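You operate a simulated robot arm through the tools that you are given. There is no shell and no other tool. Be economical: measure what you need, move in short steps, check, and stop when the job is done.

The job below is to be done with a simulated robot arm. You get a single attempt, and the scene is never put back.

JOB
Wind the lead fully back on its reel and brake it.
Fine: the reel switch goes off first and stays off; free the reel brake lever to wind.

Only the result counts: the job must be done as asked and must still hold three seconds after the hand-in. Knocking over, shifting, dropping, spilling or breaking anything else fails it.

ROBOT AND FRAMES
A 6-joint arm with a fingered hand on a trunk, on a base that drives. Base frame: it is fixed to the floor where the robot stands at the start and does not move with it; the origin is under the middle of the robot, x ahead of it, y to its left, z up. Units: mm, rad, N and s.
With the tool pointing down near the work surface it reaches from about 360 to 900 mm from the robot's upright axis, wherever it stands. Its first joint turns from -2.897 to 2.897 rad. Places, roughly: orange grip [1000, -300, 900]; reel brake lever [800, 100, 1000]; reel handwheel [1000, -200, 900]; reel switch [900, 0, 1300]. Payload 5 kg.
The tool frame sits at the grasp point between the pads (the TCP): z along the fingers, y along the line on which they close. The tips reach 36 mm beyond it. The gripper opens to 120 mm. The gripper's body begins 42 mm behind the TCP. The gripper is a hand of 4 fingers: y runs from the thumb to the fingers, the wrist lies at [-19, -123, -211] in the tool frame, and closing takes about 1.5 s.
Orientation is told as [roll, pitch, yaw] about the base's x, y, z axes, in that order, counted from this pose: with the fingers straight down and the wrist toward the robot, the tool's x, y and z point along [0, 1, 0], [1, 0, 0] and [0, 0, -1] of the base frame.

CONTROLS
- The arm moves only by the tool servo_tool. Its argument "rows" is a list of rows, each a list of 3 entries, a list of its own where there are three numbers: the opening, from 0 (shut) to 1 (fully open), then the shift along the tool's x, y, z in units of 40 mm (1.0 is 40 mm), then the turn, a rotation vector about the tool's x, y, z in units of 8 degrees (1.0 is 8 degrees). In form: [[claw, [x, y, z], [ax, ay, az]], ...]. A call has 1 to 12 rows; each row shifts and turns the commanded pose from where the row before left it, along the tool's axes as they then stand. A call with a number of a shift or a turn outside -1 to 1 is refused whole. Each row takes 0.2 s and may step no farther than 50 mm and 0.15 rad from the row before; otherwise, or with a gripper value out of range, the whole call is refused. A pose out of reach is approached as far as the arm can. The call stops where the force on the tool passes 40 N (or 10 N more than at its start, if that is more) or the arm is blocked; 0.2 s more then pass. Each finger travels about 45 mm/s and halts on what it meets, pressing with about 31 N; the grip force reading is that of the motor and also rises with nothing between the fingers. The clock runs only during rows and for 0.2 s after the last one: add rows that do not move to give the fingers time. It gives the time, the measured TCP pose, the force on the tool (base axes), the opening and the grip force at its end, in the units of the frame above (readings bear some noise), with the torque about the TCP (base axes, N m) and any sound that the robot's microphone picked up.
- Cameras (640 x 400 px; columns grow to the right, rows downward): "scene" is now at [118.4, -4.5, 1627]; the picture's right is [-0.05, -1.00, -0.00], its down [-0.59, 0.03, -0.81] and it looks along [0.81, -0.04, -0.59] (base axes); focal length 250 px, centre (320, 200). "wrist" rides on the gripper at [73, -101, -142] in the tool frame; the picture's right is [-0.79, 0.29, -0.54], its down [-0.56, -0.70, 0.44] and it looks along [-0.25, 0.65, 0.71] (tool axes); focal length 280 px, centre (320, 200). There is no depth. A picture from a camera that has moved, and an enlarged one, comes with that camera's place and axes in the base frame and with its lens.
- camera(camera): a new picture of that camera. No time passes.
- move_column(by): slides the trunk up (or, below 0, down) by that many mm; the arm and the scene camera ride with it, the base frame stays. It gives what a move gives, with no picture.
- drive_base(legs): drives the robot by 1 to 6 legs, each [ahead, turn to the left] in mm and rad, along the robot's own axes; the way and the turn of a leg run together, so that a leg with both is an arc; at most 1500 mm and 3.142 rad a leg. The arm and the cameras ride along, it lands a little off, and it stops where it bumps. It gives what a move gives.
- set_grasp(shape): the hand has 4 fingers and takes this shape, open, in about a second: jaw (thumb against the fingers, like two jaws); tri (thumb and two fingers); tip (a fingertip pinch); poke (one finger out to press); point (the index stretched); flat (the hand flat); cup (the hand cupped); fist (a fist). The gripper value then closes the fingers along that shape, each until it touches; the sizes above hold for jaw. It gives what a move gives, with no picture.
- aim_head(pan, tilt): turns the head with the scene camera to pan (to the left, within 1.501 rad either way) and tilt (down, from -0.506 to 1.204), counted from straight ahead of the robot. It gives what a move gives.
- inspect(camera, box): a new picture of the part [left, top, right, bottom] of that camera's present view, enlarged. No time passes.
- sign_off(): hands the job in; it is judged then, once.

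Work in short steps. Places have to be worked out from the pictures, the camera data and where the tool is seen: move nearer, look again, correct. Check each grasp and each placing, and mend what went wrong. You have 120 turns and 78 pictures in all, those below and enlarged ones among them. Open the gripper and draw the arm clear of the work before you hand the job in, unless the task says otherwise; then end with one line.

The tools are called as a command line: name --argument value ..., lists and objects as JSON in quotes. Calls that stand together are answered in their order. servo_tool: Moves the arm, as the interface text tells. Its arguments: {"type":"object","properties":{"rows":{"type":"array","items":{"type":"array"}}},"required":["rows"]} The other tools are called the same way: move_column (by) slides the trunk up or down; set_grasp (shape) gives the hand a shape; drive_base (legs) drives the base; aim_head (pan, tilt) turns the head that bears the scene camera; camera (camera) takes a picture; inspect (camera, box) takes an enlarged picture of a part of a camera's view; sign_off () hands the job in.

At the start:

```text
time_s: 0.0
tool_pos: [622.8, -351.4, 1000.6]
ee_rot: [0.001, 0.001, 0.001]
contact_force: [-0.1, -0.1, -0.4]
wrist_torque: [-0.02, -0.03, 0.01]
finger_gap: 119.4
finger_force: 0.1
shape: jaw
trunk travel left (down, up): [-625.0, 215.0]
robot x, y, heading: [2.8, 0.1, 0.001]
head pan, tilt: [-0.049, 0.627]
```

scene: 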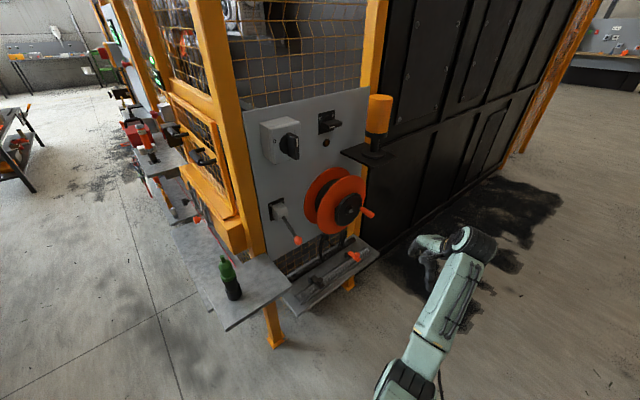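
wrist: 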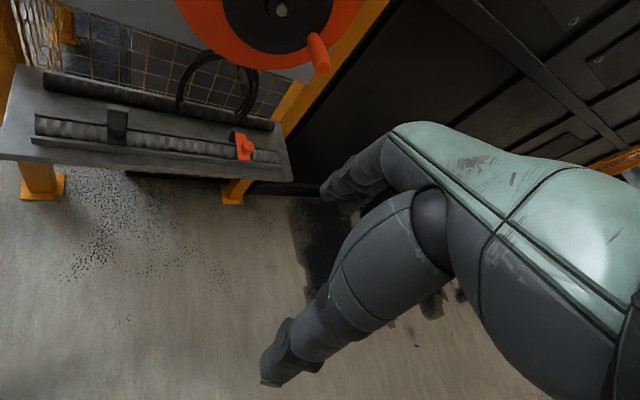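

I see a panel with a rotary switch, a red reel with an orange handle, and a lever with an orange tip. I'll enlarge these first.

inspect --camera "scene" --box '[230, 80, 410, 200]'

inspect --camera "scene" --box '[230, 160, 410, 280]'

```text
3.33 times, centred on (320, 140) of scene
camera zoom: at [118.4, -4.5, 1627.0], right [-0.05, -1.0, 0.0], down [-0.59, 0.03, -0.81], along [0.81, -0.04, -0.59], focal length 835 px, centre (320, 400)
```

zoom: 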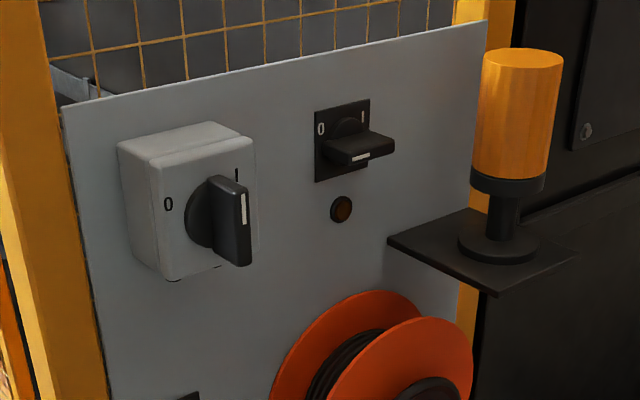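

```text
3.33 times, centred on (320, 220) of scene
camera zoom: at [118.4, -4.5, 1627.0], right [-0.05, -1.0, 0.0], down [-0.59, 0.03, -0.81], along [0.81, -0.04, -0.59], focal length 835 px, centre (320, 133)
```

zoom: 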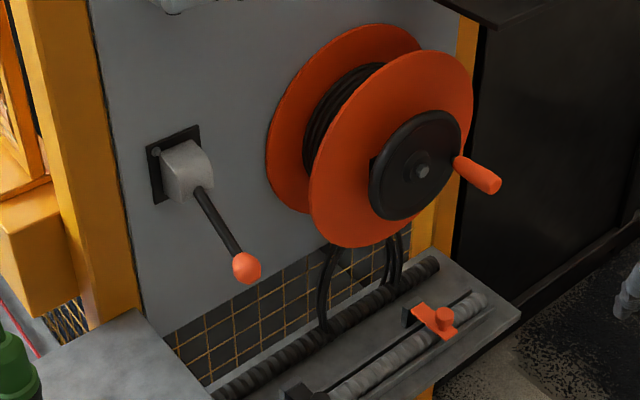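

To triangulate, I raise the trunk 200 mm (the arm is clear of everything) and look again.

move_column --by 200

inspect --camera "scene" --box '[200, 120, 440, 270]'

inspect --camera "scene" --box '[200, 220, 440, 370]'

```text
time_s: 2.2
tool_pos: [621.8, -351.0, 1200.4]
ee_rot: [0.002, -0.001, -0.001]
contact_force: [-0.3, -0.2, -0.1]
wrist_torque: [-0.04, 0.01, -0.01]
finger_gap: 119.6
finger_force: 0.1
shape: jaw
trunk travel left (down, up): [-825.0, 15.0]
robot x, y, heading: [0.9, -0.5, -0.001]
head pan, tilt: [-0.049, 0.627]
```

```text
2.67 times, centred on (320, 195) of scene
camera zoom: at [118.5, -4.6, 1827.0], right [-0.05, -1.0, 0.0], down [-0.59, 0.03, -0.81], along [0.81, -0.04, -0.59], focal length 668 px, centre (320, 213)
```

zoom: 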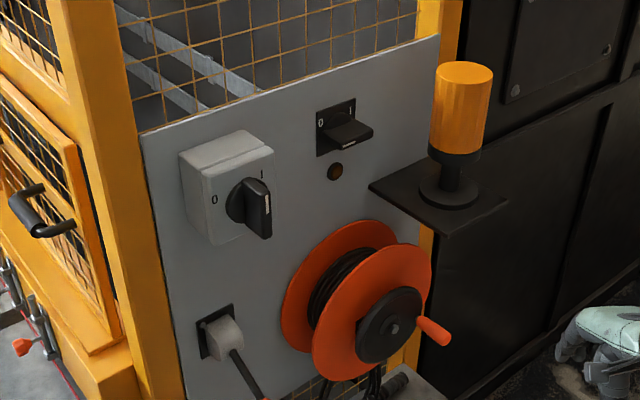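

```text
2.67 times, centred on (320, 295) of scene
camera zoom: at [118.5, -4.6, 1827.0], right [-0.05, -1.0, 0.0], down [-0.59, 0.03, -0.81], along [0.81, -0.04, -0.59], focal length 668 px, centre (320, -53)
```

zoom: 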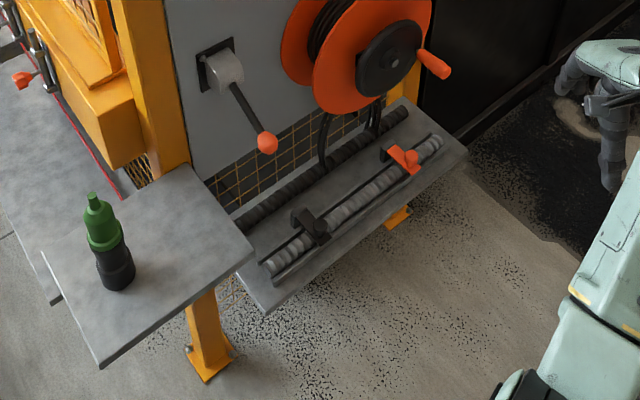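

Estimates: the panel plane faces about 35° off, the big switch is at about (847,43,1309), the small switch at (1078,-93,1293), the hub at (994,-186,921) and the grip at (980,-261,925). I drive around to stand squarely in front of the panel, well back.

drive_base --legs '[[0, -0.962], [600, 0], [0, 1.572]]'

aim_head --pan 0 --tilt 0.75

camera --camera "scene"

```text
time_s: 11.8
tool_pos: [1051.3, -417.8, 1199.9]
ee_rot: [0.0, 0.0, 0.61]
contact_force: [0.8, -0.3, 0.7]
wrist_torque: [-0.01, 0.02, 0.05]
finger_gap: 119.9
finger_force: 0.0
shape: jaw
trunk travel left (down, up): [-825.0, 15.0]
robot x, y, heading: [338.1, -485.1, 0.618]
head pan, tilt: [-0.049, 0.627]
```

```text
time_s: 12.5
tool_pos: [1050.3, -419.5, 1199.5]
ee_rot: [0.001, 0.0, 0.611]
contact_force: [-0.4, 0.2, -1.0]
wrist_torque: [0.0, 0.01, 0.01]
finger_gap: 119.7
finger_force: 0.0
shape: jaw
trunk travel left (down, up): [-825.0, 15.0]
robot x, y, heading: [338.7, -491.7, 0.616]
head pan, tilt: [0.0, 0.75]
```

```text
71 pictures are left
camera scene: at [432.2, -423.8, 1816.5], right [0.57, -0.82, 0.0], down [-0.56, -0.39, -0.73], along [0.6, 0.42, -0.68], focal length 250 px, centre (320, 200)
```

scene: 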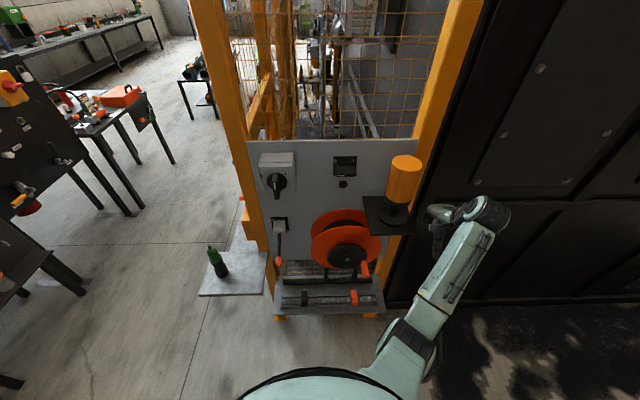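

Now squarely in front. Zoom on the switches and the reel.

inspect --camera "scene" --box '[240, 130, 440, 255]'

inspect --camera "scene" --box '[240, 200, 440, 325]'

inspect --camera "scene" --box '[250, 140, 370, 215]'

```text
3.20 times, centred on (340, 192) of scene
camera zoom: at [432.2, -423.8, 1816.5], right [0.57, -0.82, 0.0], down [-0.56, -0.39, -0.73], along [0.6, 0.42, -0.68], focal length 802 px, centre (256, 224)
```

zoom: 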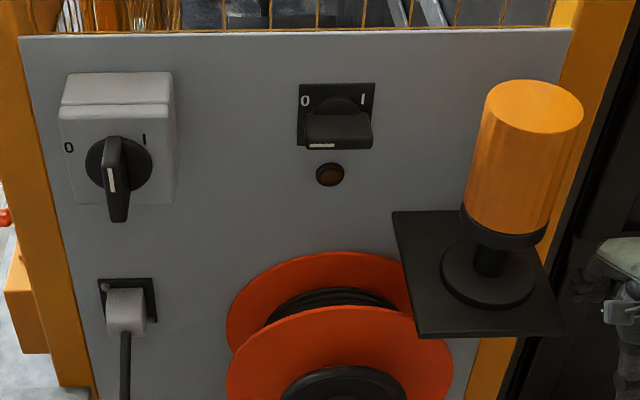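

```text
3.20 times, centred on (340, 262) of scene
camera zoom: at [432.2, -423.8, 1816.5], right [0.57, -0.82, 0.0], down [-0.56, -0.39, -0.73], along [0.6, 0.42, -0.68], focal length 802 px, centre (256, 0)
```

zoom: 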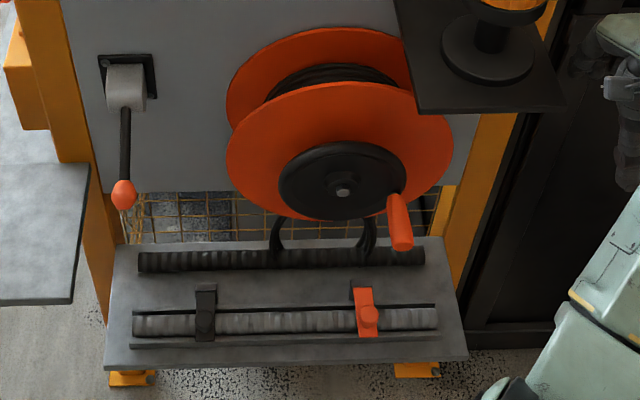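

```text
5.33 times, centred on (310, 178) of scene
camera zoom: at [432.2, -423.8, 1816.5], right [0.57, -0.82, 0.0], down [-0.56, -0.39, -0.73], along [0.6, 0.42, -0.68], focal length 1336 px, centre (373, 320)
```

zoom: 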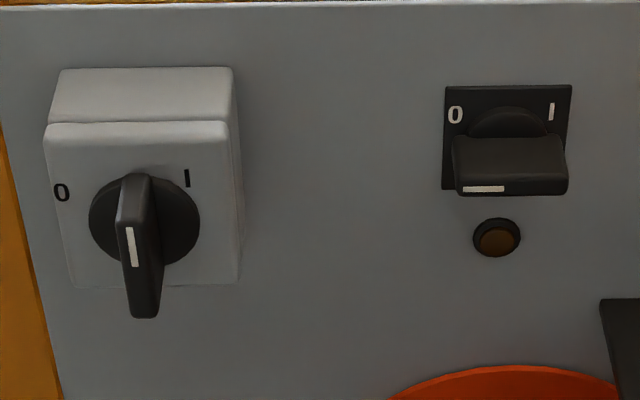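

The big switch (marker up toward I, so on) matches the given reel-switch position; the small one already points at 0. I pull the hand back from the beacon shelf, then turn the fingers forward.

servo_tool --rows '[[1, [0, -1, 0], [0, 0, 0]], [1, [0, -1, 0], [0, 0, 0]], [1, [0, -1, 0], [0, 0, 0]], [1, [0, -1, 0], [0, 0, 0]], [1, [0, -1, 0], [0, 0, 0]], [1, [0, 0, 0], [0, 0, 0]]]'

servo_tool --rows '[[1, [0, 0, 0], [-1, 0, 0]], [1, [0, 0, 0], [-1, 0, 0]], [1, [0, 0, 0], [-1, 0, 0]], [1, [0, 0, 0], [-1, 0, 0]], [1, [0, 0, 0], [-1, 0, 0]], [1, [0, 0, 0], [-1, 0, 0]], [1, [0, 0, 0], [-1, 0, 0]], [1, [0, 0, 0], [-1, 0, 0]], [1, [0, 0, 0], [-1, 0, 0]], [1, [0, 0, 0], [-1, 0, 0]], [1, [0, 0, 0], [-1, 0, 0]], [1, [0, 0, 0], [-0.25, 0, 0]]]'

camera --camera "scene"

```text
time_s: 13.9
tool_pos: [886.8, -534.1, 1198.9]
ee_rot: [-0.001, 0.002, 0.612]
contact_force: [0.0, -0.1, -0.7]
wrist_torque: [-0.02, 0.01, 0.02]
finger_gap: 119.8
finger_force: 0.1
shape: jaw
trunk travel left (down, up): [-825.0, 15.0]
robot x, y, heading: [338.6, -488.2, 0.608]
head pan, tilt: [0.0, 0.75]
```

```text
time_s: 16.5
tool_pos: [885.4, -534.2, 1198.9]
ee_rot: [3.049, -1.569, -2.44]
contact_force: [-1.0, 0.8, 0.0]
wrist_torque: [0.02, -0.02, -0.03]
finger_gap: 119.6
finger_force: 0.1
shape: jaw
trunk travel left (down, up): [-825.0, 15.0]
robot x, y, heading: [338.7, -486.3, 0.613]
head pan, tilt: [0.0, 0.75]
```

```text
67 pictures are left
camera scene: at [432.0, -424.0, 1816.5], right [0.57, -0.82, 0.0], down [-0.56, -0.39, -0.73], along [0.6, 0.42, -0.68], focal length 250 px, centre (320, 200)
```

scene: 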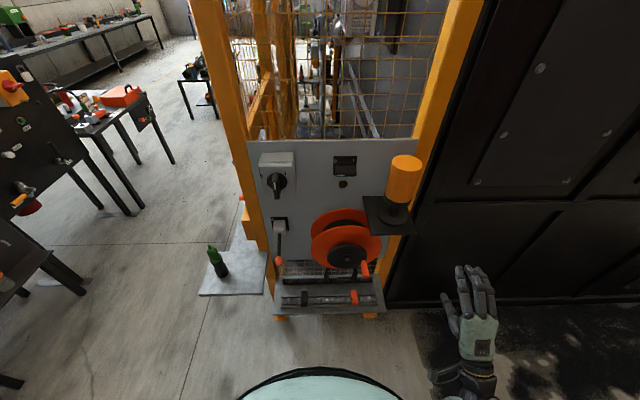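

The hand is now level and facing the panel. I move it across to the switch column, staying in front of the beacon shelf, and up to switch height.

servo_tool --rows '[[1, [0, 0, 1], [0, 0, 0]], [1, [1, 0.23, 0], [0, 0, 0]], [1, [1, 0.23, 0], [0, 0, 0]], [1, [1, 0.23, 0], [0, 0, 0]], [1, [1, 0.23, 0], [0, 0, 0]], [1, [1, 0.23, 0], [0, 0, 0]], [1, [1, 0.23, 0], [0, 0, 0]], [1, [1, 0.23, 0], [0, 0, 0]], [1, [1, 0.23, 0], [0, 0, 0]], [1, [1, 0.23, 0], [0, 0, 0]], [1, [1, 0.23, 0], [0, 0, 0]], [1, [1, 0.23, 0], [0, 0, 0]]]'

servo_tool --rows '[[1, [0, 0, 0], [0, 0, 1]], [1, [0, 0, 0], [0, 0, 1]], [1, [0, 0, 0], [0, 0, 1]], [1, [0, 0, 0], [0, 0, 1]], [1, [0, 0, 0], [0, 0, 1]], [1, [0, 0, 0], [0, 0, 1]], [1, [0, 0, 0], [0, 0, 1]], [1, [0, 0, 0], [0, 0, 1]], [1, [0, 0, 0], [0, 0, 1]], [1, [0, 0, 0], [0, 0, 1]], [1, [0, 0, 0], [0, 0, 1]], [1, [0, 0, 0], [0, 0, 0.25]]]'

camera --camera "scene"

camera --camera "wrist"

```text
time_s: 18.3
tool_pos: [818.0, -377.2, 1300.3]
ee_rot: [-2.604, -1.489, 2.966]
contact_force: [-0.9, -0.4, -0.7]
wrist_torque: [0.0, -0.01, -0.01]
finger_gap: 119.8
finger_force: 0.0
shape: jaw
trunk travel left (down, up): [-825.0, 15.0]
robot x, y, heading: [338.6, -486.7, 0.609]
head pan, tilt: [0.0, 0.75]
stopped in row 9: the arm was blocked; the commanded pose is now the measured one
```

```text
time_s: 21.1
tool_pos: [824.7, -549.1, 1356.5]
ee_rot: [1.728, -0.087, -1.319]
contact_force: [1.1, -0.2, -0.1]
wrist_torque: [-0.01, -0.06, 0.03]
finger_gap: 119.9
finger_force: 0.1
shape: jaw
out of reach, approached as far as the arm can: row 3, 4, 5, 6, 7, 8
trunk travel left (down, up): [-825.0, 15.0]
robot x, y, heading: [337.0, -491.5, 0.612]
head pan, tilt: [0.0, 0.75]
stopped in row 12: the arm was blocked; the commanded pose is now the measured one
```

```text
66 pictures are left
camera scene: at [437.1, -419.7, 1815.4], right [0.57, -0.82, 0.0], down [-0.56, -0.39, -0.73], along [0.6, 0.42, -0.68], focal length 250 px, centre (320, 200)
```

scene: 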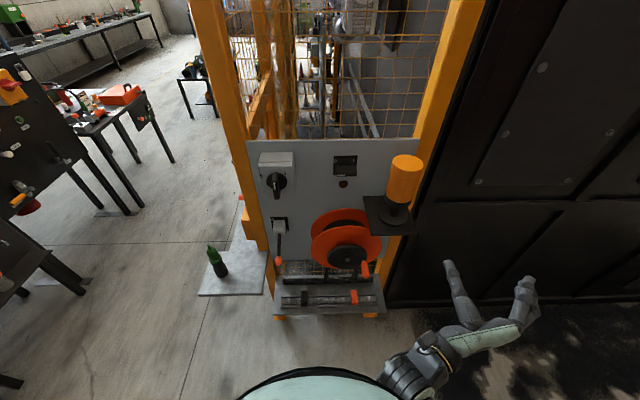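

```text
65 pictures are left
camera wrist: at [650.9, -484.3, 1396.7], right [-0.31, -0.45, -0.84], down [0.34, 0.77, -0.54], along [0.89, -0.45, -0.08], focal length 280 px, centre (320, 200)
```

wrist: 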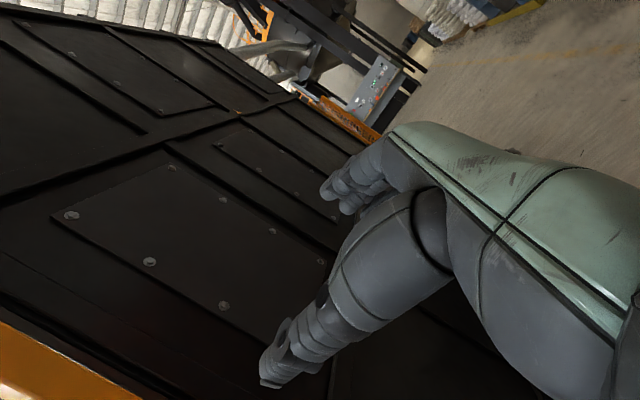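

The arm got blocked because the wrist came too close to the body. I back the base off 260 mm to make room for a straight-arm approach.

drive_base --legs '[[-260, 0]]'

```text
time_s: 23.0
tool_pos: [614.8, -695.8, 1358.9]
ee_rot: [1.732, -0.088, -1.313]
contact_force: [0.2, -0.2, -0.1]
wrist_torque: [0.01, 0.01, 0.01]
finger_gap: 120.0
finger_force: 0.1
shape: jaw
trunk travel left (down, up): [-825.0, 15.0]
robot x, y, heading: [127.5, -639.4, 0.609]
head pan, tilt: [0.0, 0.75]
```

Now I extend forward while correcting yaw and pitch.

servo_tool --rows '[[1, [0, 0, 1], [0, 0, 0]], [1, [0, 0, 1], [0.4, 0, 0]], [1, [0, 0, 1], [0.5, -0.2, 0]], [1, [0, 0, 1], [0.5, -0.3, 0]], [1, [0, 0, 1], [0.5, -0.3, 0]], [1, [0, 0, 1], [0.5, -0.3, 0]], [1, [0, 0, 0.8], [0, 0, 0]]]'

```text
time_s: 24.6
tool_pos: [862.9, -523.1, 1366.2]
ee_rot: [1.543, -0.114, -0.979]
contact_force: [0.8, -0.4, 0.1]
wrist_torque: [-0.01, -0.03, 0.03]
finger_gap: 119.9
finger_force: 0.0
shape: jaw
out of reach, approached as far as the arm can: row 4, 5, 6
trunk travel left (down, up): [-825.0, 15.0]
robot x, y, heading: [132.8, -637.6, 0.612]
head pan, tilt: [0.0, 0.75]
```

Orientation is nearly right. I move left along the panel front to the switch column with small trims.

servo_tool --rows '[[1, [0, -0.5, 0], [0.14, 0.2, 0.81]], [1, [-0.12, -1, 0], [0, 0, 0]], [1, [-0.12, -1, 0], [0, 0, 0]], [1, [-0.12, -1, 0], [0, 0, 0]], [1, [-0.12, -1, 0], [0, 0, 0]], [1, [-0.12, -1, 0], [0, 0, 0]], [1, [-0.12, -1, 0], [0, 0, 0]], [1, [-0.12, -1, 0], [0, 0, 0]], [1, [-0.12, -1, 0], [0, 0, 0]], [1, [-0.12, -1, 0], [0, 0, 0]], [1, [-0.12, -1, 0], [0, 0, 0]], [1, [-0.12, -1, 0], [0, 0, 0]]]'

camera --camera "scene"

camera --camera "wrist"

```text
time_s: 27.2
tool_pos: [598.2, -144.6, 1310.6]
ee_rot: [1.573, -0.006, -0.961]
contact_force: [0.4, 0.1, 0.7]
wrist_torque: [0.0, 0.0, 0.01]
finger_gap: 120.0
finger_force: 0.1
shape: jaw
trunk travel left (down, up): [-825.0, 15.0]
robot x, y, heading: [128.0, -635.4, 0.61]
head pan, tilt: [0.0, 0.75]
```

```text
64 pictures are left
camera scene: at [219.7, -569.5, 1816.5], right [0.57, -0.82, 0.0], down [-0.56, -0.39, -0.73], along [0.6, 0.42, -0.68], focal length 250 px, centre (320, 200)
```

scene: 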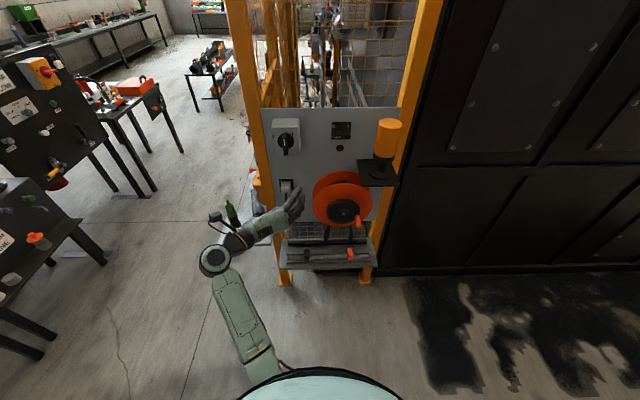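

```text
63 pictures are left
camera wrist: at [421.5, -141.0, 1383.8], right [-0.28, -0.55, -0.79], down [-0.03, 0.83, -0.56], along [0.96, -0.13, -0.25], focal length 280 px, centre (320, 200)
```

wrist: 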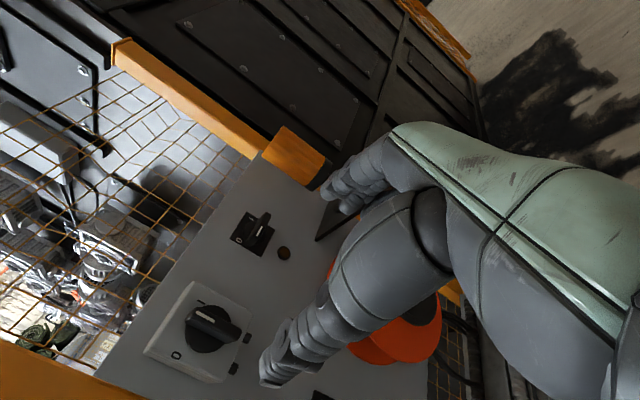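

The wrist camera confirms the switch at roughly F≈708, R≈455, z≈1308 in panel coordinates. I zoom in on it for precision.

inspect --camera "wrist" --box '[130, 262, 290, 362]'

inspect --camera "scene" --box '[260, 110, 340, 160]'

```text
4.00 times, centred on (210, 312) of wrist
camera zoom: at [421.5, -141.0, 1383.8], right [-0.28, -0.55, -0.79], down [-0.03, 0.83, -0.56], along [0.96, -0.13, -0.25], focal length 1122 px, centre (760, -248)
```

zoom: 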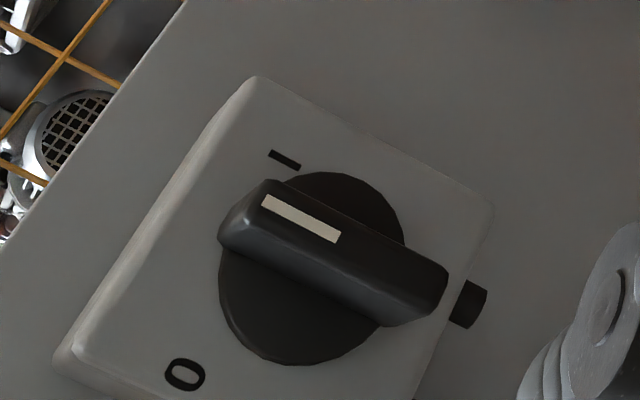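

```text
8.00 times, centred on (300, 135) of scene
camera zoom: at [219.7, -569.5, 1816.5], right [0.57, -0.82, 0.0], down [-0.56, -0.39, -0.73], along [0.6, 0.42, -0.68], focal length 2004 px, centre (480, 720)
```

zoom: 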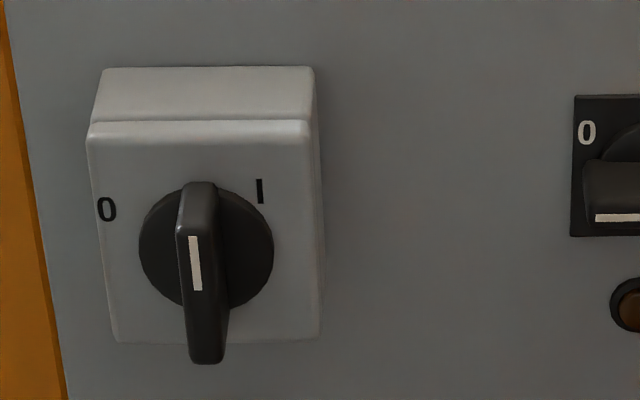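

The bar is centred at F≈712, R≈459, z≈1299. I approach to F≈640 with the hand open and check.

servo_tool --rows '[[1, [-0.15, -0.07, 1], [0, 0, 0]], [1, [-0.15, 0, 1], [0, 0, 0]], [1, [0, 0, 1], [0, 0, 0]], [1, [0, 0, 1], [0, 0, 0]], [1, [0, 0, 1], [0, 0, 0]], [1, [0, 0, 0.8], [0, 0, 0]], [1, [0, 0, 0], [0, 0, 0]]]'

camera --camera "wrist"

inspect --camera "scene" --box '[220, 100, 380, 200]'

```text
time_s: 28.8
tool_pos: [787.7, -12.5, 1298.4]
ee_rot: [1.572, -0.002, -0.96]
contact_force: [-1.1, 0.2, -0.2]
wrist_torque: [0.02, -0.02, 0.03]
finger_gap: 119.9
finger_force: 0.1
shape: jaw
trunk travel left (down, up): [-825.0, 15.0]
robot x, y, heading: [126.8, -638.7, 0.608]
head pan, tilt: [0.0, 0.75]
```

```text
60 pictures are left
camera wrist: at [611.4, -9.4, 1372.9], right [-0.28, -0.55, -0.79], down [-0.04, 0.83, -0.56], along [0.96, -0.13, -0.25], focal length 280 px, centre (320, 200)
```

wrist: 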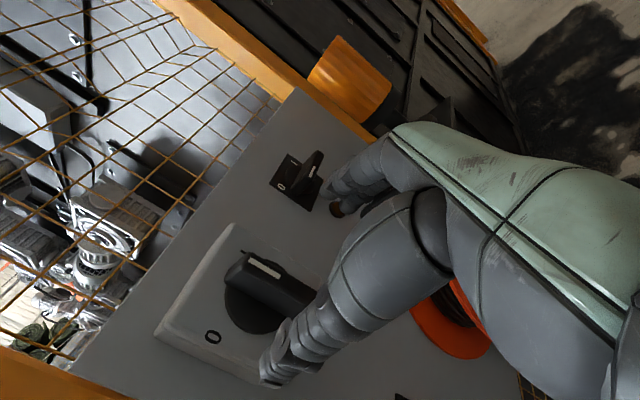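

```text
4.00 times, centred on (300, 150) of scene
camera zoom: at [220.0, -571.8, 1816.5], right [0.57, -0.82, 0.0], down [-0.56, -0.39, -0.73], along [0.6, 0.42, -0.68], focal length 1002 px, centre (400, 400)
```

zoom: 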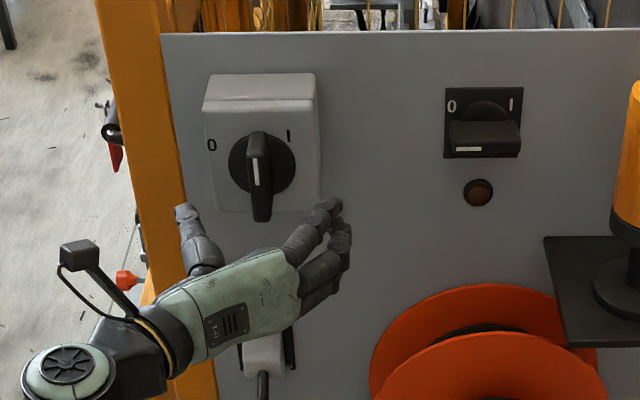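

The thumb is left and the fingers right of the bar. I advance 62 mm and close on it.

servo_tool --rows '[[1, [0, -0.05, 0.6], [0, 0, 0]], [1, [0, 0, 0.5], [0, 0, 0]], [1, [0, 0, 0.45], [0, 0, 0]], [1, [0, 0, 0], [0, 0, 0]]]'

servo_tool --rows '[[0.6, [0, 0, 0], [0, 0, 0]], [0.4, [0, 0, 0], [0, 0, 0]], [0.2, [0, 0, 0], [0, 0, 0]], [0, [0, 0, 0], [0, 0, 0]], [0, [0, 0, 0], [0, 0, 0]], [0, [0, 0, 0], [0, 0, 0]], [0, [0, 0, 0], [0, 0, 0]], [0, [0, 0, 0], [0, 0, 0]]]'

inspect --camera "scene" --box '[220, 100, 380, 200]'

camera --camera "wrist"

```text
time_s: 29.8
tool_pos: [825.1, 15.8, 1303.2]
ee_rot: [1.574, -0.004, -0.961]
contact_force: [-0.3, -0.1, -0.6]
wrist_torque: [0.03, 0.0, 0.0]
finger_gap: 119.9
finger_force: 0.0
shape: jaw
out of reach, approached as far as the arm can: row 3
trunk travel left (down, up): [-825.0, 15.0]
robot x, y, heading: [126.1, -636.6, 0.615]
head pan, tilt: [0.0, 0.75]
```

```text
time_s: 31.6
tool_pos: [825.2, 15.8, 1303.2]
ee_rot: [1.57, -0.004, -0.962]
contact_force: [0.2, 0.3, 0.0]
wrist_torque: [-0.09, -0.01, 0.02]
finger_gap: 12.9
finger_force: 30.6
shape: jaw
trunk travel left (down, up): [-825.0, 15.0]
robot x, y, heading: [128.7, -636.1, 0.613]
head pan, tilt: [0.0, 0.75]
```

```text
4.00 times, centred on (300, 150) of scene
camera zoom: at [220.8, -571.1, 1816.5], right [0.57, -0.82, 0.0], down [-0.56, -0.39, -0.73], along [0.6, 0.42, -0.68], focal length 1002 px, centre (400, 400)
```

zoom: 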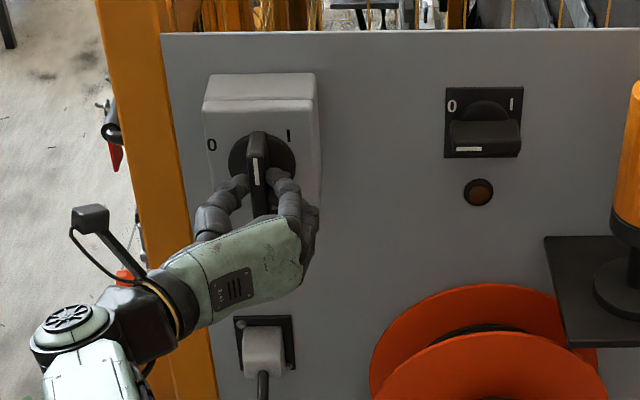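

```text
57 pictures are left
camera wrist: at [648.8, 18.7, 1375.7], right [-0.28, -0.55, -0.79], down [-0.04, 0.83, -0.56], along [0.96, -0.13, -0.25], focal length 280 px, centre (320, 200)
```

wrist: 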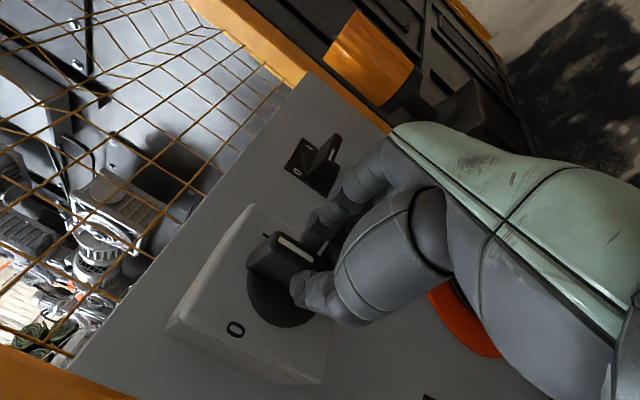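

The bar is gripped (gap 12.9 mm). I turn it counter-clockwise about the tool axis in stages, toward 0.

servo_tool --rows '[[0, [0, 0, 0], [0, 0, -1]], [0, [0, 0, 0], [0, 0, -1]], [0, [0, 0, 0], [0, 0, -1]], [0, [0, 0, 0], [0, 0, -1]], [0, [0, 0, 0], [0, 0, -1]]]'

inspect --camera "scene" --box '[220, 100, 380, 200]'

```text
time_s: 32.8
tool_pos: [816.3, 11.8, 1305.8]
ee_rot: [1.561, -0.705, -0.951]
contact_force: [12.6, 18.6, -7.2]
wrist_torque: [-0.08, 0.15, 0.03]
finger_gap: 10.7
finger_force: 31.4
shape: jaw
out of reach, approached as far as the arm can: row 1, 2, 3, 5
trunk travel left (down, up): [-825.0, 15.0]
robot x, y, heading: [124.3, -639.1, 0.614]
head pan, tilt: [0.0, 0.75]
```

```text
4.00 times, centred on (300, 150) of scene
camera zoom: at [227.9, -563.7, 1815.7], right [0.57, -0.82, 0.0], down [-0.56, -0.4, -0.73], along [0.6, 0.42, -0.69], focal length 1002 px, centre (400, 400)
```

zoom: 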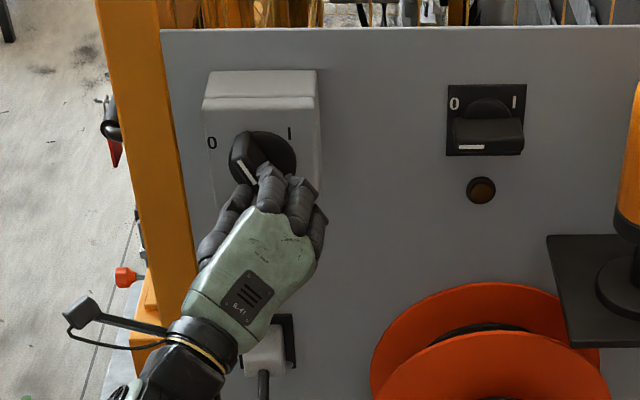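

The bar has turned ~40° with it. I continue rotating, adding a little push toward the panel to keep the grip.

servo_tool --rows '[[0, [0, 0, 0.1], [0, 0, -1]], [0, [0, 0, 0.1], [0, 0, -1]], [0, [0, 0, 0], [0, 0, -1]]]'

inspect --camera "scene" --box '[220, 100, 380, 200]'

```text
time_s: 33.6
tool_pos: [811.5, 8.4, 1312.3]
ee_rot: [1.558, -1.127, -0.949]
contact_force: [-24.8, 1.5, -25.2]
wrist_torque: [-0.63, 1.02, 0.69]
finger_gap: 10.4
finger_force: 31.3
shape: jaw
out of reach, approached as far as the arm can: row 2
trunk travel left (down, up): [-825.0, 15.0]
robot x, y, heading: [123.3, -636.8, 0.613]
head pan, tilt: [0.0, 0.75]
```

```text
4.00 times, centred on (300, 150) of scene
camera zoom: at [218.0, -567.5, 1816.2], right [0.58, -0.82, 0.0], down [-0.56, -0.39, -0.73], along [0.6, 0.42, -0.68], focal length 1002 px, centre (400, 400)
```

zoom: 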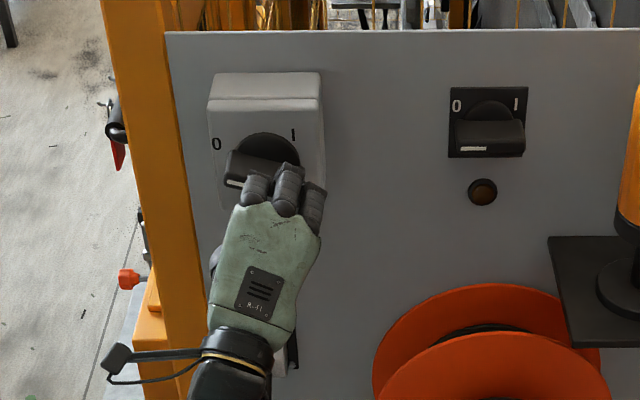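

The bar is now almost horizontal with its mark at the left. I give it a bit more rotation, then release and look.

servo_tool --rows '[[0, [0, 0, 0], [0, 0, -0.6]], [0, [0, 0, 0], [0, 0, -0.6]], [0, [0, 0, 0], [0, 0, -0.6]]]'

servo_tool --rows '[[0.3, [0, 0, 0], [0, 0, 0]], [0.6, [0, 0, 0], [0, 0, 0]], [1, [0, 0, 0], [0, 0, 0]], [1, [0, 0, 0], [0, 0, 0]], [1, [0, 0, 0], [0, 0, 0]], [1, [0, 0, 0], [0, 0, 0]], [1, [0, 0, 0], [0, 0, 0]], [1, [0, 0, 0], [0, 0, 0]]]'

inspect --camera "scene" --box '[220, 100, 380, 200]'

```text
time_s: 34.4
tool_pos: [810.9, 9.1, 1311.4]
ee_rot: [1.563, -1.38, -0.953]
contact_force: [-32.5, -7.0, -24.6]
wrist_torque: [-0.8, 1.19, 0.67]
finger_gap: 11.6
finger_force: 31.0
shape: jaw
out of reach, approached as far as the arm can: row 3
trunk travel left (down, up): [-825.0, 15.0]
robot x, y, heading: [127.0, -637.4, 0.614]
head pan, tilt: [0.0, 0.75]
```

```text
time_s: 36.2
tool_pos: [818.4, 7.9, 1314.0]
ee_rot: [1.583, -1.374, -0.973]
contact_force: [0.4, 0.7, -1.1]
wrist_torque: [0.0, -0.03, -0.01]
finger_gap: 119.7
finger_force: 0.0
shape: jaw
trunk travel left (down, up): [-825.0, 15.0]
robot x, y, heading: [130.5, -636.0, 0.61]
head pan, tilt: [0.0, 0.75]
```

```text
4.00 times, centred on (300, 150) of scene
camera zoom: at [221.3, -570.8, 1816.4], right [0.57, -0.82, 0.0], down [-0.56, -0.39, -0.73], along [0.6, 0.42, -0.68], focal length 1002 px, centre (400, 400)
```

zoom: 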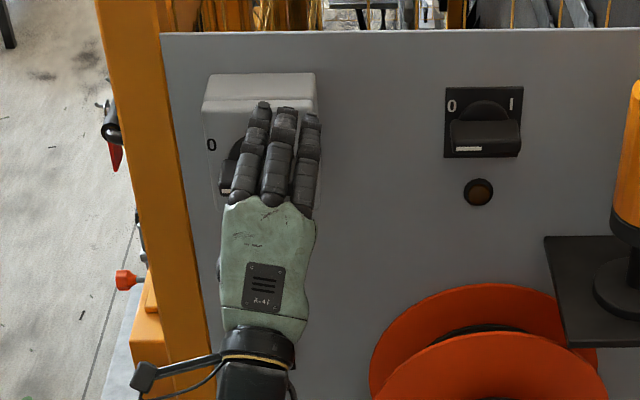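

Released. I back the hand straight out to see the switch.

servo_tool --rows '[[1, [0, 0, -1], [0, 0, 0]], [1, [0, 0, -1], [0, 0, 0]], [1, [0, 0, -1], [0, 0, 0]], [1, [0, 0, -1], [0, 0, 0]], [1, [0, 0, 0], [0, 0, 0]]]'

inspect --camera "scene" --box '[260, 110, 340, 160]'

```text
time_s: 37.4
tool_pos: [757.6, 1.5, 1243.8]
ee_rot: [1.589, -1.369, -0.98]
contact_force: [0.7, 0.2, 0.7]
wrist_torque: [0.02, -0.01, 0.02]
finger_gap: 119.7
finger_force: 0.0
shape: jaw
out of reach, approached as far as the arm can: row 1, 2, 3, 4
trunk travel left (down, up): [-825.0, 15.0]
robot x, y, heading: [126.7, -634.1, 0.603]
head pan, tilt: [0.0, 0.75]
```

```text
8.00 times, centred on (300, 135) of scene
camera zoom: at [221.0, -571.6, 1816.5], right [0.57, -0.82, 0.0], down [-0.56, -0.39, -0.73], along [0.6, 0.42, -0.68], focal length 2004 px, centre (480, 720)
```

zoom: 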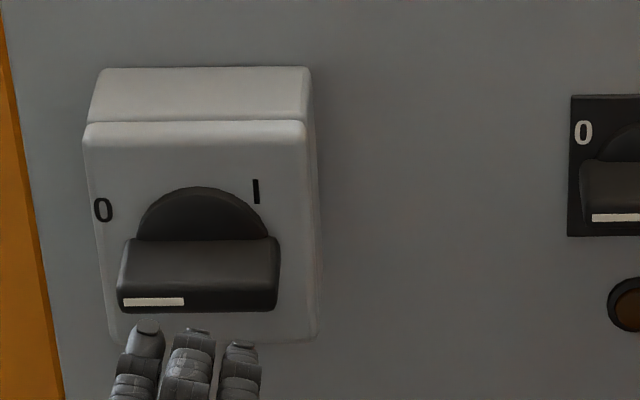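

The switch is now at 0. Next I rotate the hand back to the sideways-closing pose while retracting.

servo_tool --rows '[[1, [0, 0, -0.5], [0, 0, 1]], [1, [0, 0, -0.5], [0, 0, 1]], [1, [0, 0, -0.5], [0, 0, 1]], [1, [0, 0, -0.5], [0, 0, 1]], [1, [0, 0, -0.5], [0, 0, 1]], [1, [0, 0, -0.5], [0, 0, 1]], [1, [0, 0, -0.5], [0, 0, 1]], [1, [0, 0, 0], [0, 0, 1]], [1, [0, 0, 0], [0, 0, 1]], [1, [0, 0, 0], [0, 0, 0.8]], [1, [0, 0, 0], [0, 0, 0]]]'

```text
time_s: 39.8
tool_pos: [693.4, 8.6, 1170.0]
ee_rot: [1.574, -0.002, -0.967]
contact_force: [-0.2, 0.3, 0.2]
wrist_torque: [0.0, -0.03, 0.0]
finger_gap: 119.9
finger_force: 0.0
shape: jaw
out of reach, approached as far as the arm can: row 1, 2, 3, 4, 5, 6, 7, 8, 9, 10
trunk travel left (down, up): [-825.0, 15.0]
robot x, y, heading: [123.7, -635.2, 0.617]
head pan, tilt: [0.0, 0.75]
```

Orientation restored (F≈573, R≈391, z≈1170). I retract 80 mm and lower the trunk to lever height.

servo_tool --rows '[[1, [0, 0.2, -1], [0, 0, 0]], [1, [0, 0.2, -1], [0, 0, 0]], [1, [0, 0.2, 0], [0, 0, 0]], [1, [0, 0, 0], [0, 0, 0]]]'

move_column --by -230

camera --camera "scene"

camera --camera "wrist"

```text
time_s: 40.8
tool_pos: [662.1, -5.6, 1131.8]
ee_rot: [1.572, -0.004, -0.962]
contact_force: [-0.1, -0.2, 0.7]
wrist_torque: [0.01, 0.01, 0.0]
finger_gap: 119.6
finger_force: 0.1
shape: jaw
out of reach, approached as far as the arm can: row 1, 2, 3
trunk travel left (down, up): [-825.0, 15.0]
robot x, y, heading: [126.9, -638.0, 0.603]
head pan, tilt: [0.0, 0.75]
```

```text
time_s: 43.2
tool_pos: [661.7, -4.5, 902.6]
ee_rot: [1.575, -0.003, -0.964]
contact_force: [-1.2, 0.4, -0.7]
wrist_torque: [0.01, -0.01, -0.01]
finger_gap: 119.8
finger_force: 0.0
shape: jaw
trunk travel left (down, up): [-595.0, 245.0]
robot x, y, heading: [125.9, -634.6, 0.616]
head pan, tilt: [0.0, 0.75]
```

```text
52 pictures are left
camera scene: at [220.5, -571.5, 1586.5], right [0.57, -0.82, 0.0], down [-0.56, -0.39, -0.73], along [0.6, 0.42, -0.68], focal length 250 px, centre (320, 200)
```

scene: 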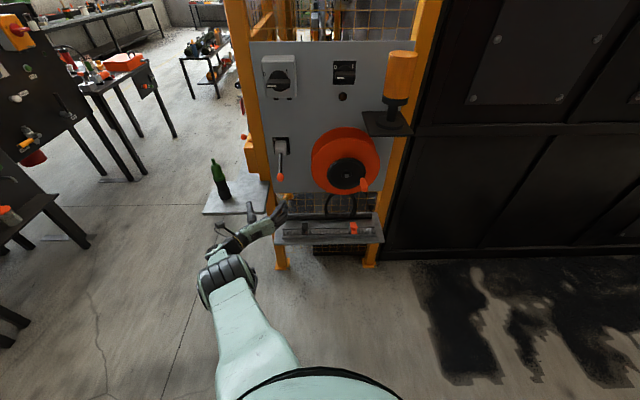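

```text
51 pictures are left
camera wrist: at [486.2, -1.9, 975.2], right [-0.28, -0.55, -0.79], down [-0.03, 0.83, -0.56], along [0.96, -0.13, -0.25], focal length 280 px, centre (320, 200)
```

wrist: 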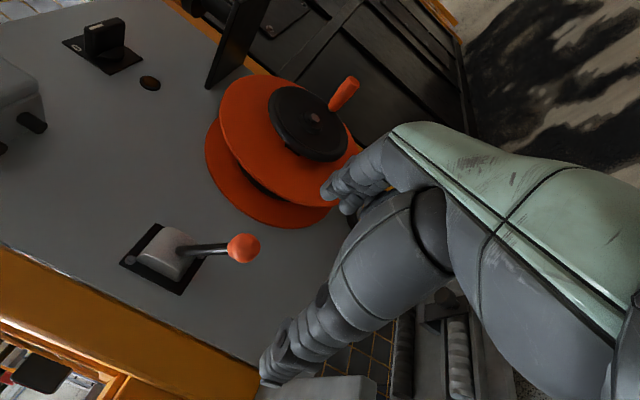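

The lever knob triangulates to F≈693, R≈425, z≈935. I line up and approach with open jaws either side of it.

servo_tool --rows '[[1, [0.4, 0.52, 0], [0, 0, 0]], [1, [0.4, 0.52, 0.5], [0, 0, 0]], [1, [0, 0, 1], [0, 0, 0]], [1, [0, 0, 1], [0, 0, 0]], [1, [0, 0, 0.6], [0, 0, 0]], [1, [0, 0, 0], [0, 0, 0]]]'

camera --camera "wrist"

inspect --camera "scene" --box '[220, 120, 380, 220]'

```text
time_s: 44.6
tool_pos: [757.2, 0.7, 970.5]
ee_rot: [1.573, -0.002, -0.964]
contact_force: [0.1, 0.2, 0.2]
wrist_torque: [0.01, 0.01, 0.02]
finger_gap: 119.4
finger_force: 0.0
shape: jaw
out of reach, approached as far as the arm can: row 1, 3, 4, 5
trunk travel left (down, up): [-595.0, 245.0]
robot x, y, heading: [129.2, -637.2, 0.61]
head pan, tilt: [0.0, 0.75]
```

```text
50 pictures are left
camera wrist: at [581.1, 3.6, 1042.4], right [-0.28, -0.55, -0.79], down [-0.03, 0.83, -0.56], along [0.96, -0.13, -0.25], focal length 280 px, centre (320, 200)
```

wrist: 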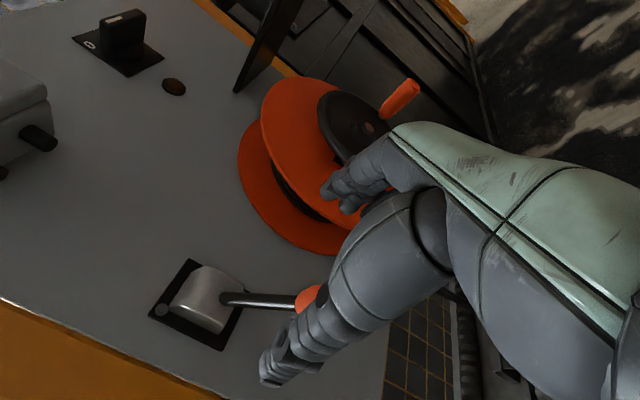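

```text
4.00 times, centred on (300, 170) of scene
camera zoom: at [220.5, -571.3, 1586.5], right [0.57, -0.82, 0.0], down [-0.56, -0.39, -0.73], along [0.6, 0.42, -0.68], focal length 1002 px, centre (400, 320)
```

zoom: 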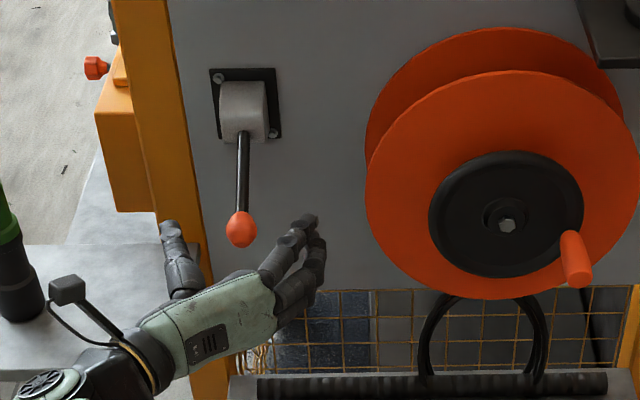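

The stops fit a full-reach sphere around a high shoulder, so the trunk must be lower and the base closer. I retract, raise the hand with the arm, then lower the trunk by the same amount.

servo_tool --rows '[[1, [0, 0, -1], [0, 0, 0]], [1, [0.5, 0, -0.7], [0, 0, 0]], [1, [1, 0, 0], [0, 0, 0]], [1, [1, 0, 0], [0, 0, 0]], [1, [1, 0, 0], [0, 0, 0]], [1, [1, 0, 0], [0, 0, 0]], [1, [1, 0, 0], [0, 0, 0]], [1, [1, 0, 0], [0, 0, 0]], [1, [0.5, 0, 0], [0, 0, 0]]]'

move_column --by -280

```text
time_s: 46.6
tool_pos: [697.9, -37.6, 1250.5]
ee_rot: [1.571, -0.003, -0.962]
contact_force: [-0.3, -0.2, 0.1]
wrist_torque: [-0.03, -0.03, -0.02]
finger_gap: 120.0
finger_force: 0.0
shape: jaw
trunk travel left (down, up): [-595.0, 245.0]
robot x, y, heading: [126.2, -637.0, 0.612]
head pan, tilt: [0.0, 0.75]
```

```text
time_s: 49.5
tool_pos: [698.8, -37.8, 970.3]
ee_rot: [1.573, -0.002, -0.963]
contact_force: [0.2, 0.2, -0.1]
wrist_torque: [0.01, 0.0, -0.01]
finger_gap: 119.9
finger_force: 0.0
shape: jaw
trunk travel left (down, up): [-315.0, 525.0]
robot x, y, heading: [128.1, -638.2, 0.612]
head pan, tilt: [0.0, 0.75]
```

Now the hand is in front of the lever with a lower shoulder. I drop to z≈935, retract 60 mm, then drive the base 90 mm closer.

servo_tool --rows '[[1, [-0.4, -0.1, -0.8], [0, 0, 0]], [1, [-0.48, -0.05, -0.8], [0, 0, 0]], [1, [0, 0, 0], [0, 0, 0]]]'

drive_base --legs '[[90, 0]]'

aim_head --pan 0 --tilt 0.4

camera --camera "scene"

camera --camera "wrist"

```text
time_s: 50.2
tool_pos: [645.5, -70.1, 934.9]
ee_rot: [1.574, -0.005, -0.964]
contact_force: [-0.5, -1.1, 0.6]
wrist_torque: [0.0, -0.04, 0.03]
finger_gap: 119.9
finger_force: 0.0
shape: jaw
trunk travel left (down, up): [-315.0, 525.0]
robot x, y, heading: [125.8, -634.9, 0.606]
head pan, tilt: [0.0, 0.75]
```

```text
time_s: 51.4
tool_pos: [720.4, -18.5, 933.1]
ee_rot: [1.571, -0.005, -0.966]
contact_force: [0.4, -0.5, 0.5]
wrist_torque: [0.03, -0.02, 0.01]
finger_gap: 119.7
finger_force: 0.1
shape: jaw
trunk travel left (down, up): [-315.0, 525.0]
robot x, y, heading: [200.7, -585.4, 0.615]
head pan, tilt: [0.0, 0.75]
```

```text
time_s: 52.2
tool_pos: [719.8, -20.2, 936.0]
ee_rot: [1.572, -0.004, -0.967]
contact_force: [-0.5, -0.3, -0.4]
wrist_torque: [-0.05, -0.01, -0.01]
finger_gap: 119.8
finger_force: 0.1
shape: jaw
trunk travel left (down, up): [-315.0, 525.0]
robot x, y, heading: [201.4, -586.6, 0.616]
head pan, tilt: [0.0, 0.4]
```

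```text
48 pictures are left
camera scene: at [301.8, -514.7, 1337.5], right [0.58, -0.82, 0.0], down [-0.32, -0.22, -0.92], along [0.75, 0.53, -0.39], focal length 250 px, centre (320, 200)
```

scene: 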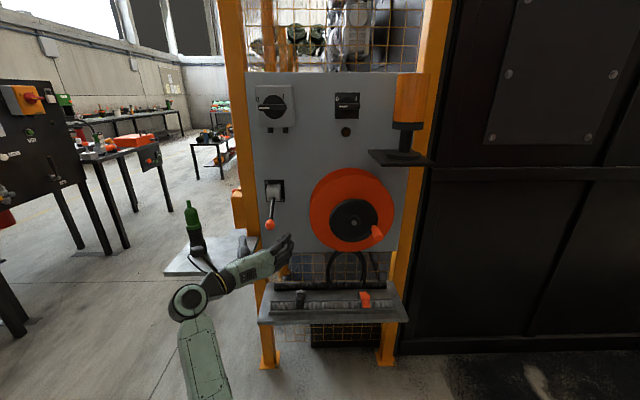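

```text
47 pictures are left
camera wrist: at [543.2, -16.2, 1007.4], right [-0.28, -0.55, -0.79], down [-0.03, 0.83, -0.56], along [0.96, -0.13, -0.25], focal length 280 px, centre (320, 200)
```

wrist: 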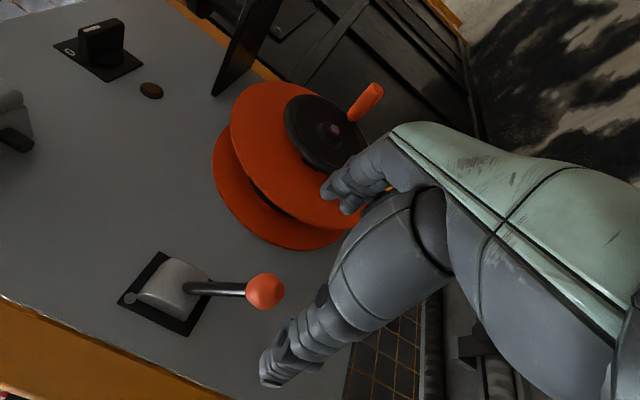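

The knob is confirmed at (693, 425, 934). I advance about 112 mm and close on it.

servo_tool --rows '[[1, [0, -0.1, 0.8], [0, 0, 0]], [1, [0, 0, 0.8], [0, 0, 0]], [1, [0, 0, 0.8], [0, 0, 0]], [1, [0, 0, 0.4], [0, 0, 0]], [0.6, [0, 0, 0], [0, 0, 0]], [0.3, [0, 0, 0], [0, 0, 0]], [0, [0, 0, 0], [0, 0, 0]], [0, [0, 0, 0], [0, 0, 0]], [0, [0, 0, 0], [0, 0, 0]], [0, [0, 0, 0], [0, 0, 0]], [0, [0, 0, 0], [0, 0, 0]]]'

inspect --camera "scene" --box '[220, 160, 380, 260]'

```text
time_s: 54.6
tool_pos: [807.7, 47.5, 934.9]
ee_rot: [1.572, -0.004, -0.965]
contact_force: [-0.2, 2.2, -0.5]
wrist_torque: [0.02, 0.04, -0.01]
finger_gap: 3.4
finger_force: 4.5
shape: jaw
trunk travel left (down, up): [-315.0, 525.0]
robot x, y, heading: [199.6, -582.9, 0.615]
head pan, tilt: [0.0, 0.4]
```

```text
4.00 times, centred on (300, 210) of scene
camera zoom: at [301.8, -514.8, 1337.6], right [0.58, -0.82, 0.0], down [-0.32, -0.22, -0.92], along [0.75, 0.53, -0.39], focal length 1002 px, centre (400, 160)
```

zoom: 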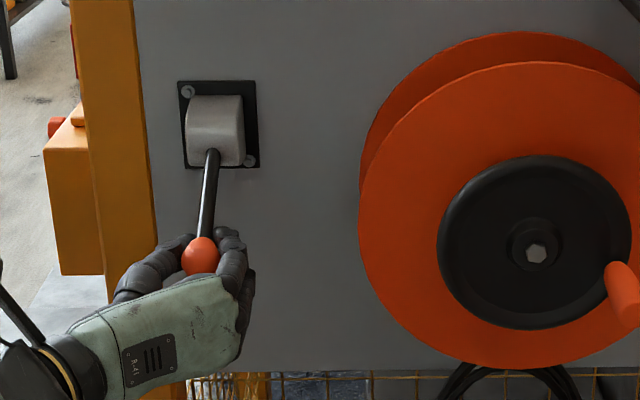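

The fingers are caged around the rod just beneath the knob. I lift gently along the lever's arc.

servo_tool --rows '[[0, [0.4, 0, -0.2], [0, 0, 0]], [0, [0.4, 0, -0.12], [0, 0, 0]], [0, [0.4, 0, -0.06], [0, 0, 0]], [0, [0.4, 0, 0], [0, 0, 0]], [0, [0, 0, 0], [0, 0, 0]]]'

inspect --camera "scene" --box '[220, 160, 380, 260]'

```text
time_s: 55.8
tool_pos: [796.1, 39.0, 998.5]
ee_rot: [1.572, -0.004, -0.966]
contact_force: [1.6, 1.2, -1.6]
wrist_torque: [-0.04, 0.02, -0.01]
finger_gap: 6.4
finger_force: 31.1
shape: jaw
trunk travel left (down, up): [-315.0, 525.0]
robot x, y, heading: [201.4, -586.4, 0.616]
head pan, tilt: [0.0, 0.4]
```

```text
4.00 times, centred on (300, 210) of scene
camera zoom: at [302.1, -514.4, 1337.6], right [0.58, -0.82, 0.0], down [-0.32, -0.22, -0.92], along [0.75, 0.53, -0.39], focal length 1002 px, centre (400, 160)
```

zoom: 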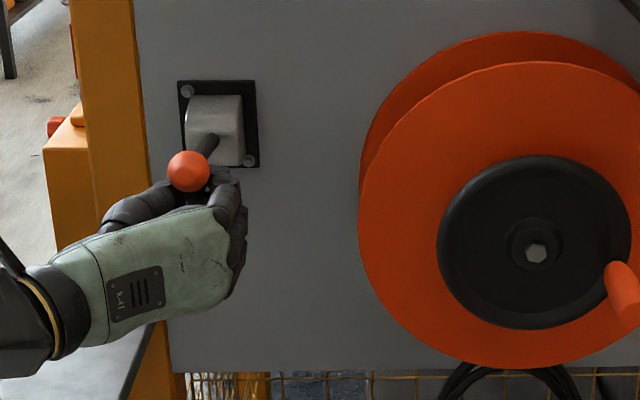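

The lever is lifting easily. I continue along the arc until it meets its stop.

servo_tool --rows '[[0, [0.4, 0, 0.03], [0, 0, 0]], [0, [0.4, 0, 0.1], [0, 0, 0]], [0, [0.35, 0, 0.17], [0, 0, 0]], [0, [0.35, 0, 0.23], [0, 0, 0]], [0, [0, 0, 0], [0, 0, 0]]]'

inspect --camera "scene" --box '[220, 140, 380, 240]'

```text
time_s: 56.7
tool_pos: [805.4, 45.5, 1037.2]
ee_rot: [1.555, -0.003, -0.972]
contact_force: [-9.3, -9.6, -8.9]
wrist_torque: [-0.1, 0.22, -0.04]
finger_gap: 6.5
finger_force: 30.8
shape: jaw
trunk travel left (down, up): [-315.0, 525.0]
robot x, y, heading: [204.2, -587.5, 0.613]
head pan, tilt: [0.0, 0.4]
stopped in row 4: the force on the tool passed its limit (the readings are from after the stop); the commanded pose is now the measured one
```

```text
4.00 times, centred on (300, 190) of scene
camera zoom: at [301.0, -515.6, 1337.6], right [0.58, -0.82, 0.0], down [-0.32, -0.22, -0.92], along [0.75, 0.53, -0.39], focal length 1002 px, centre (400, 240)
```

zoom: 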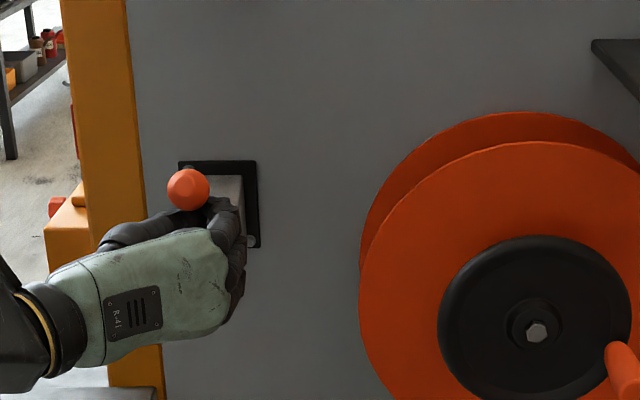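

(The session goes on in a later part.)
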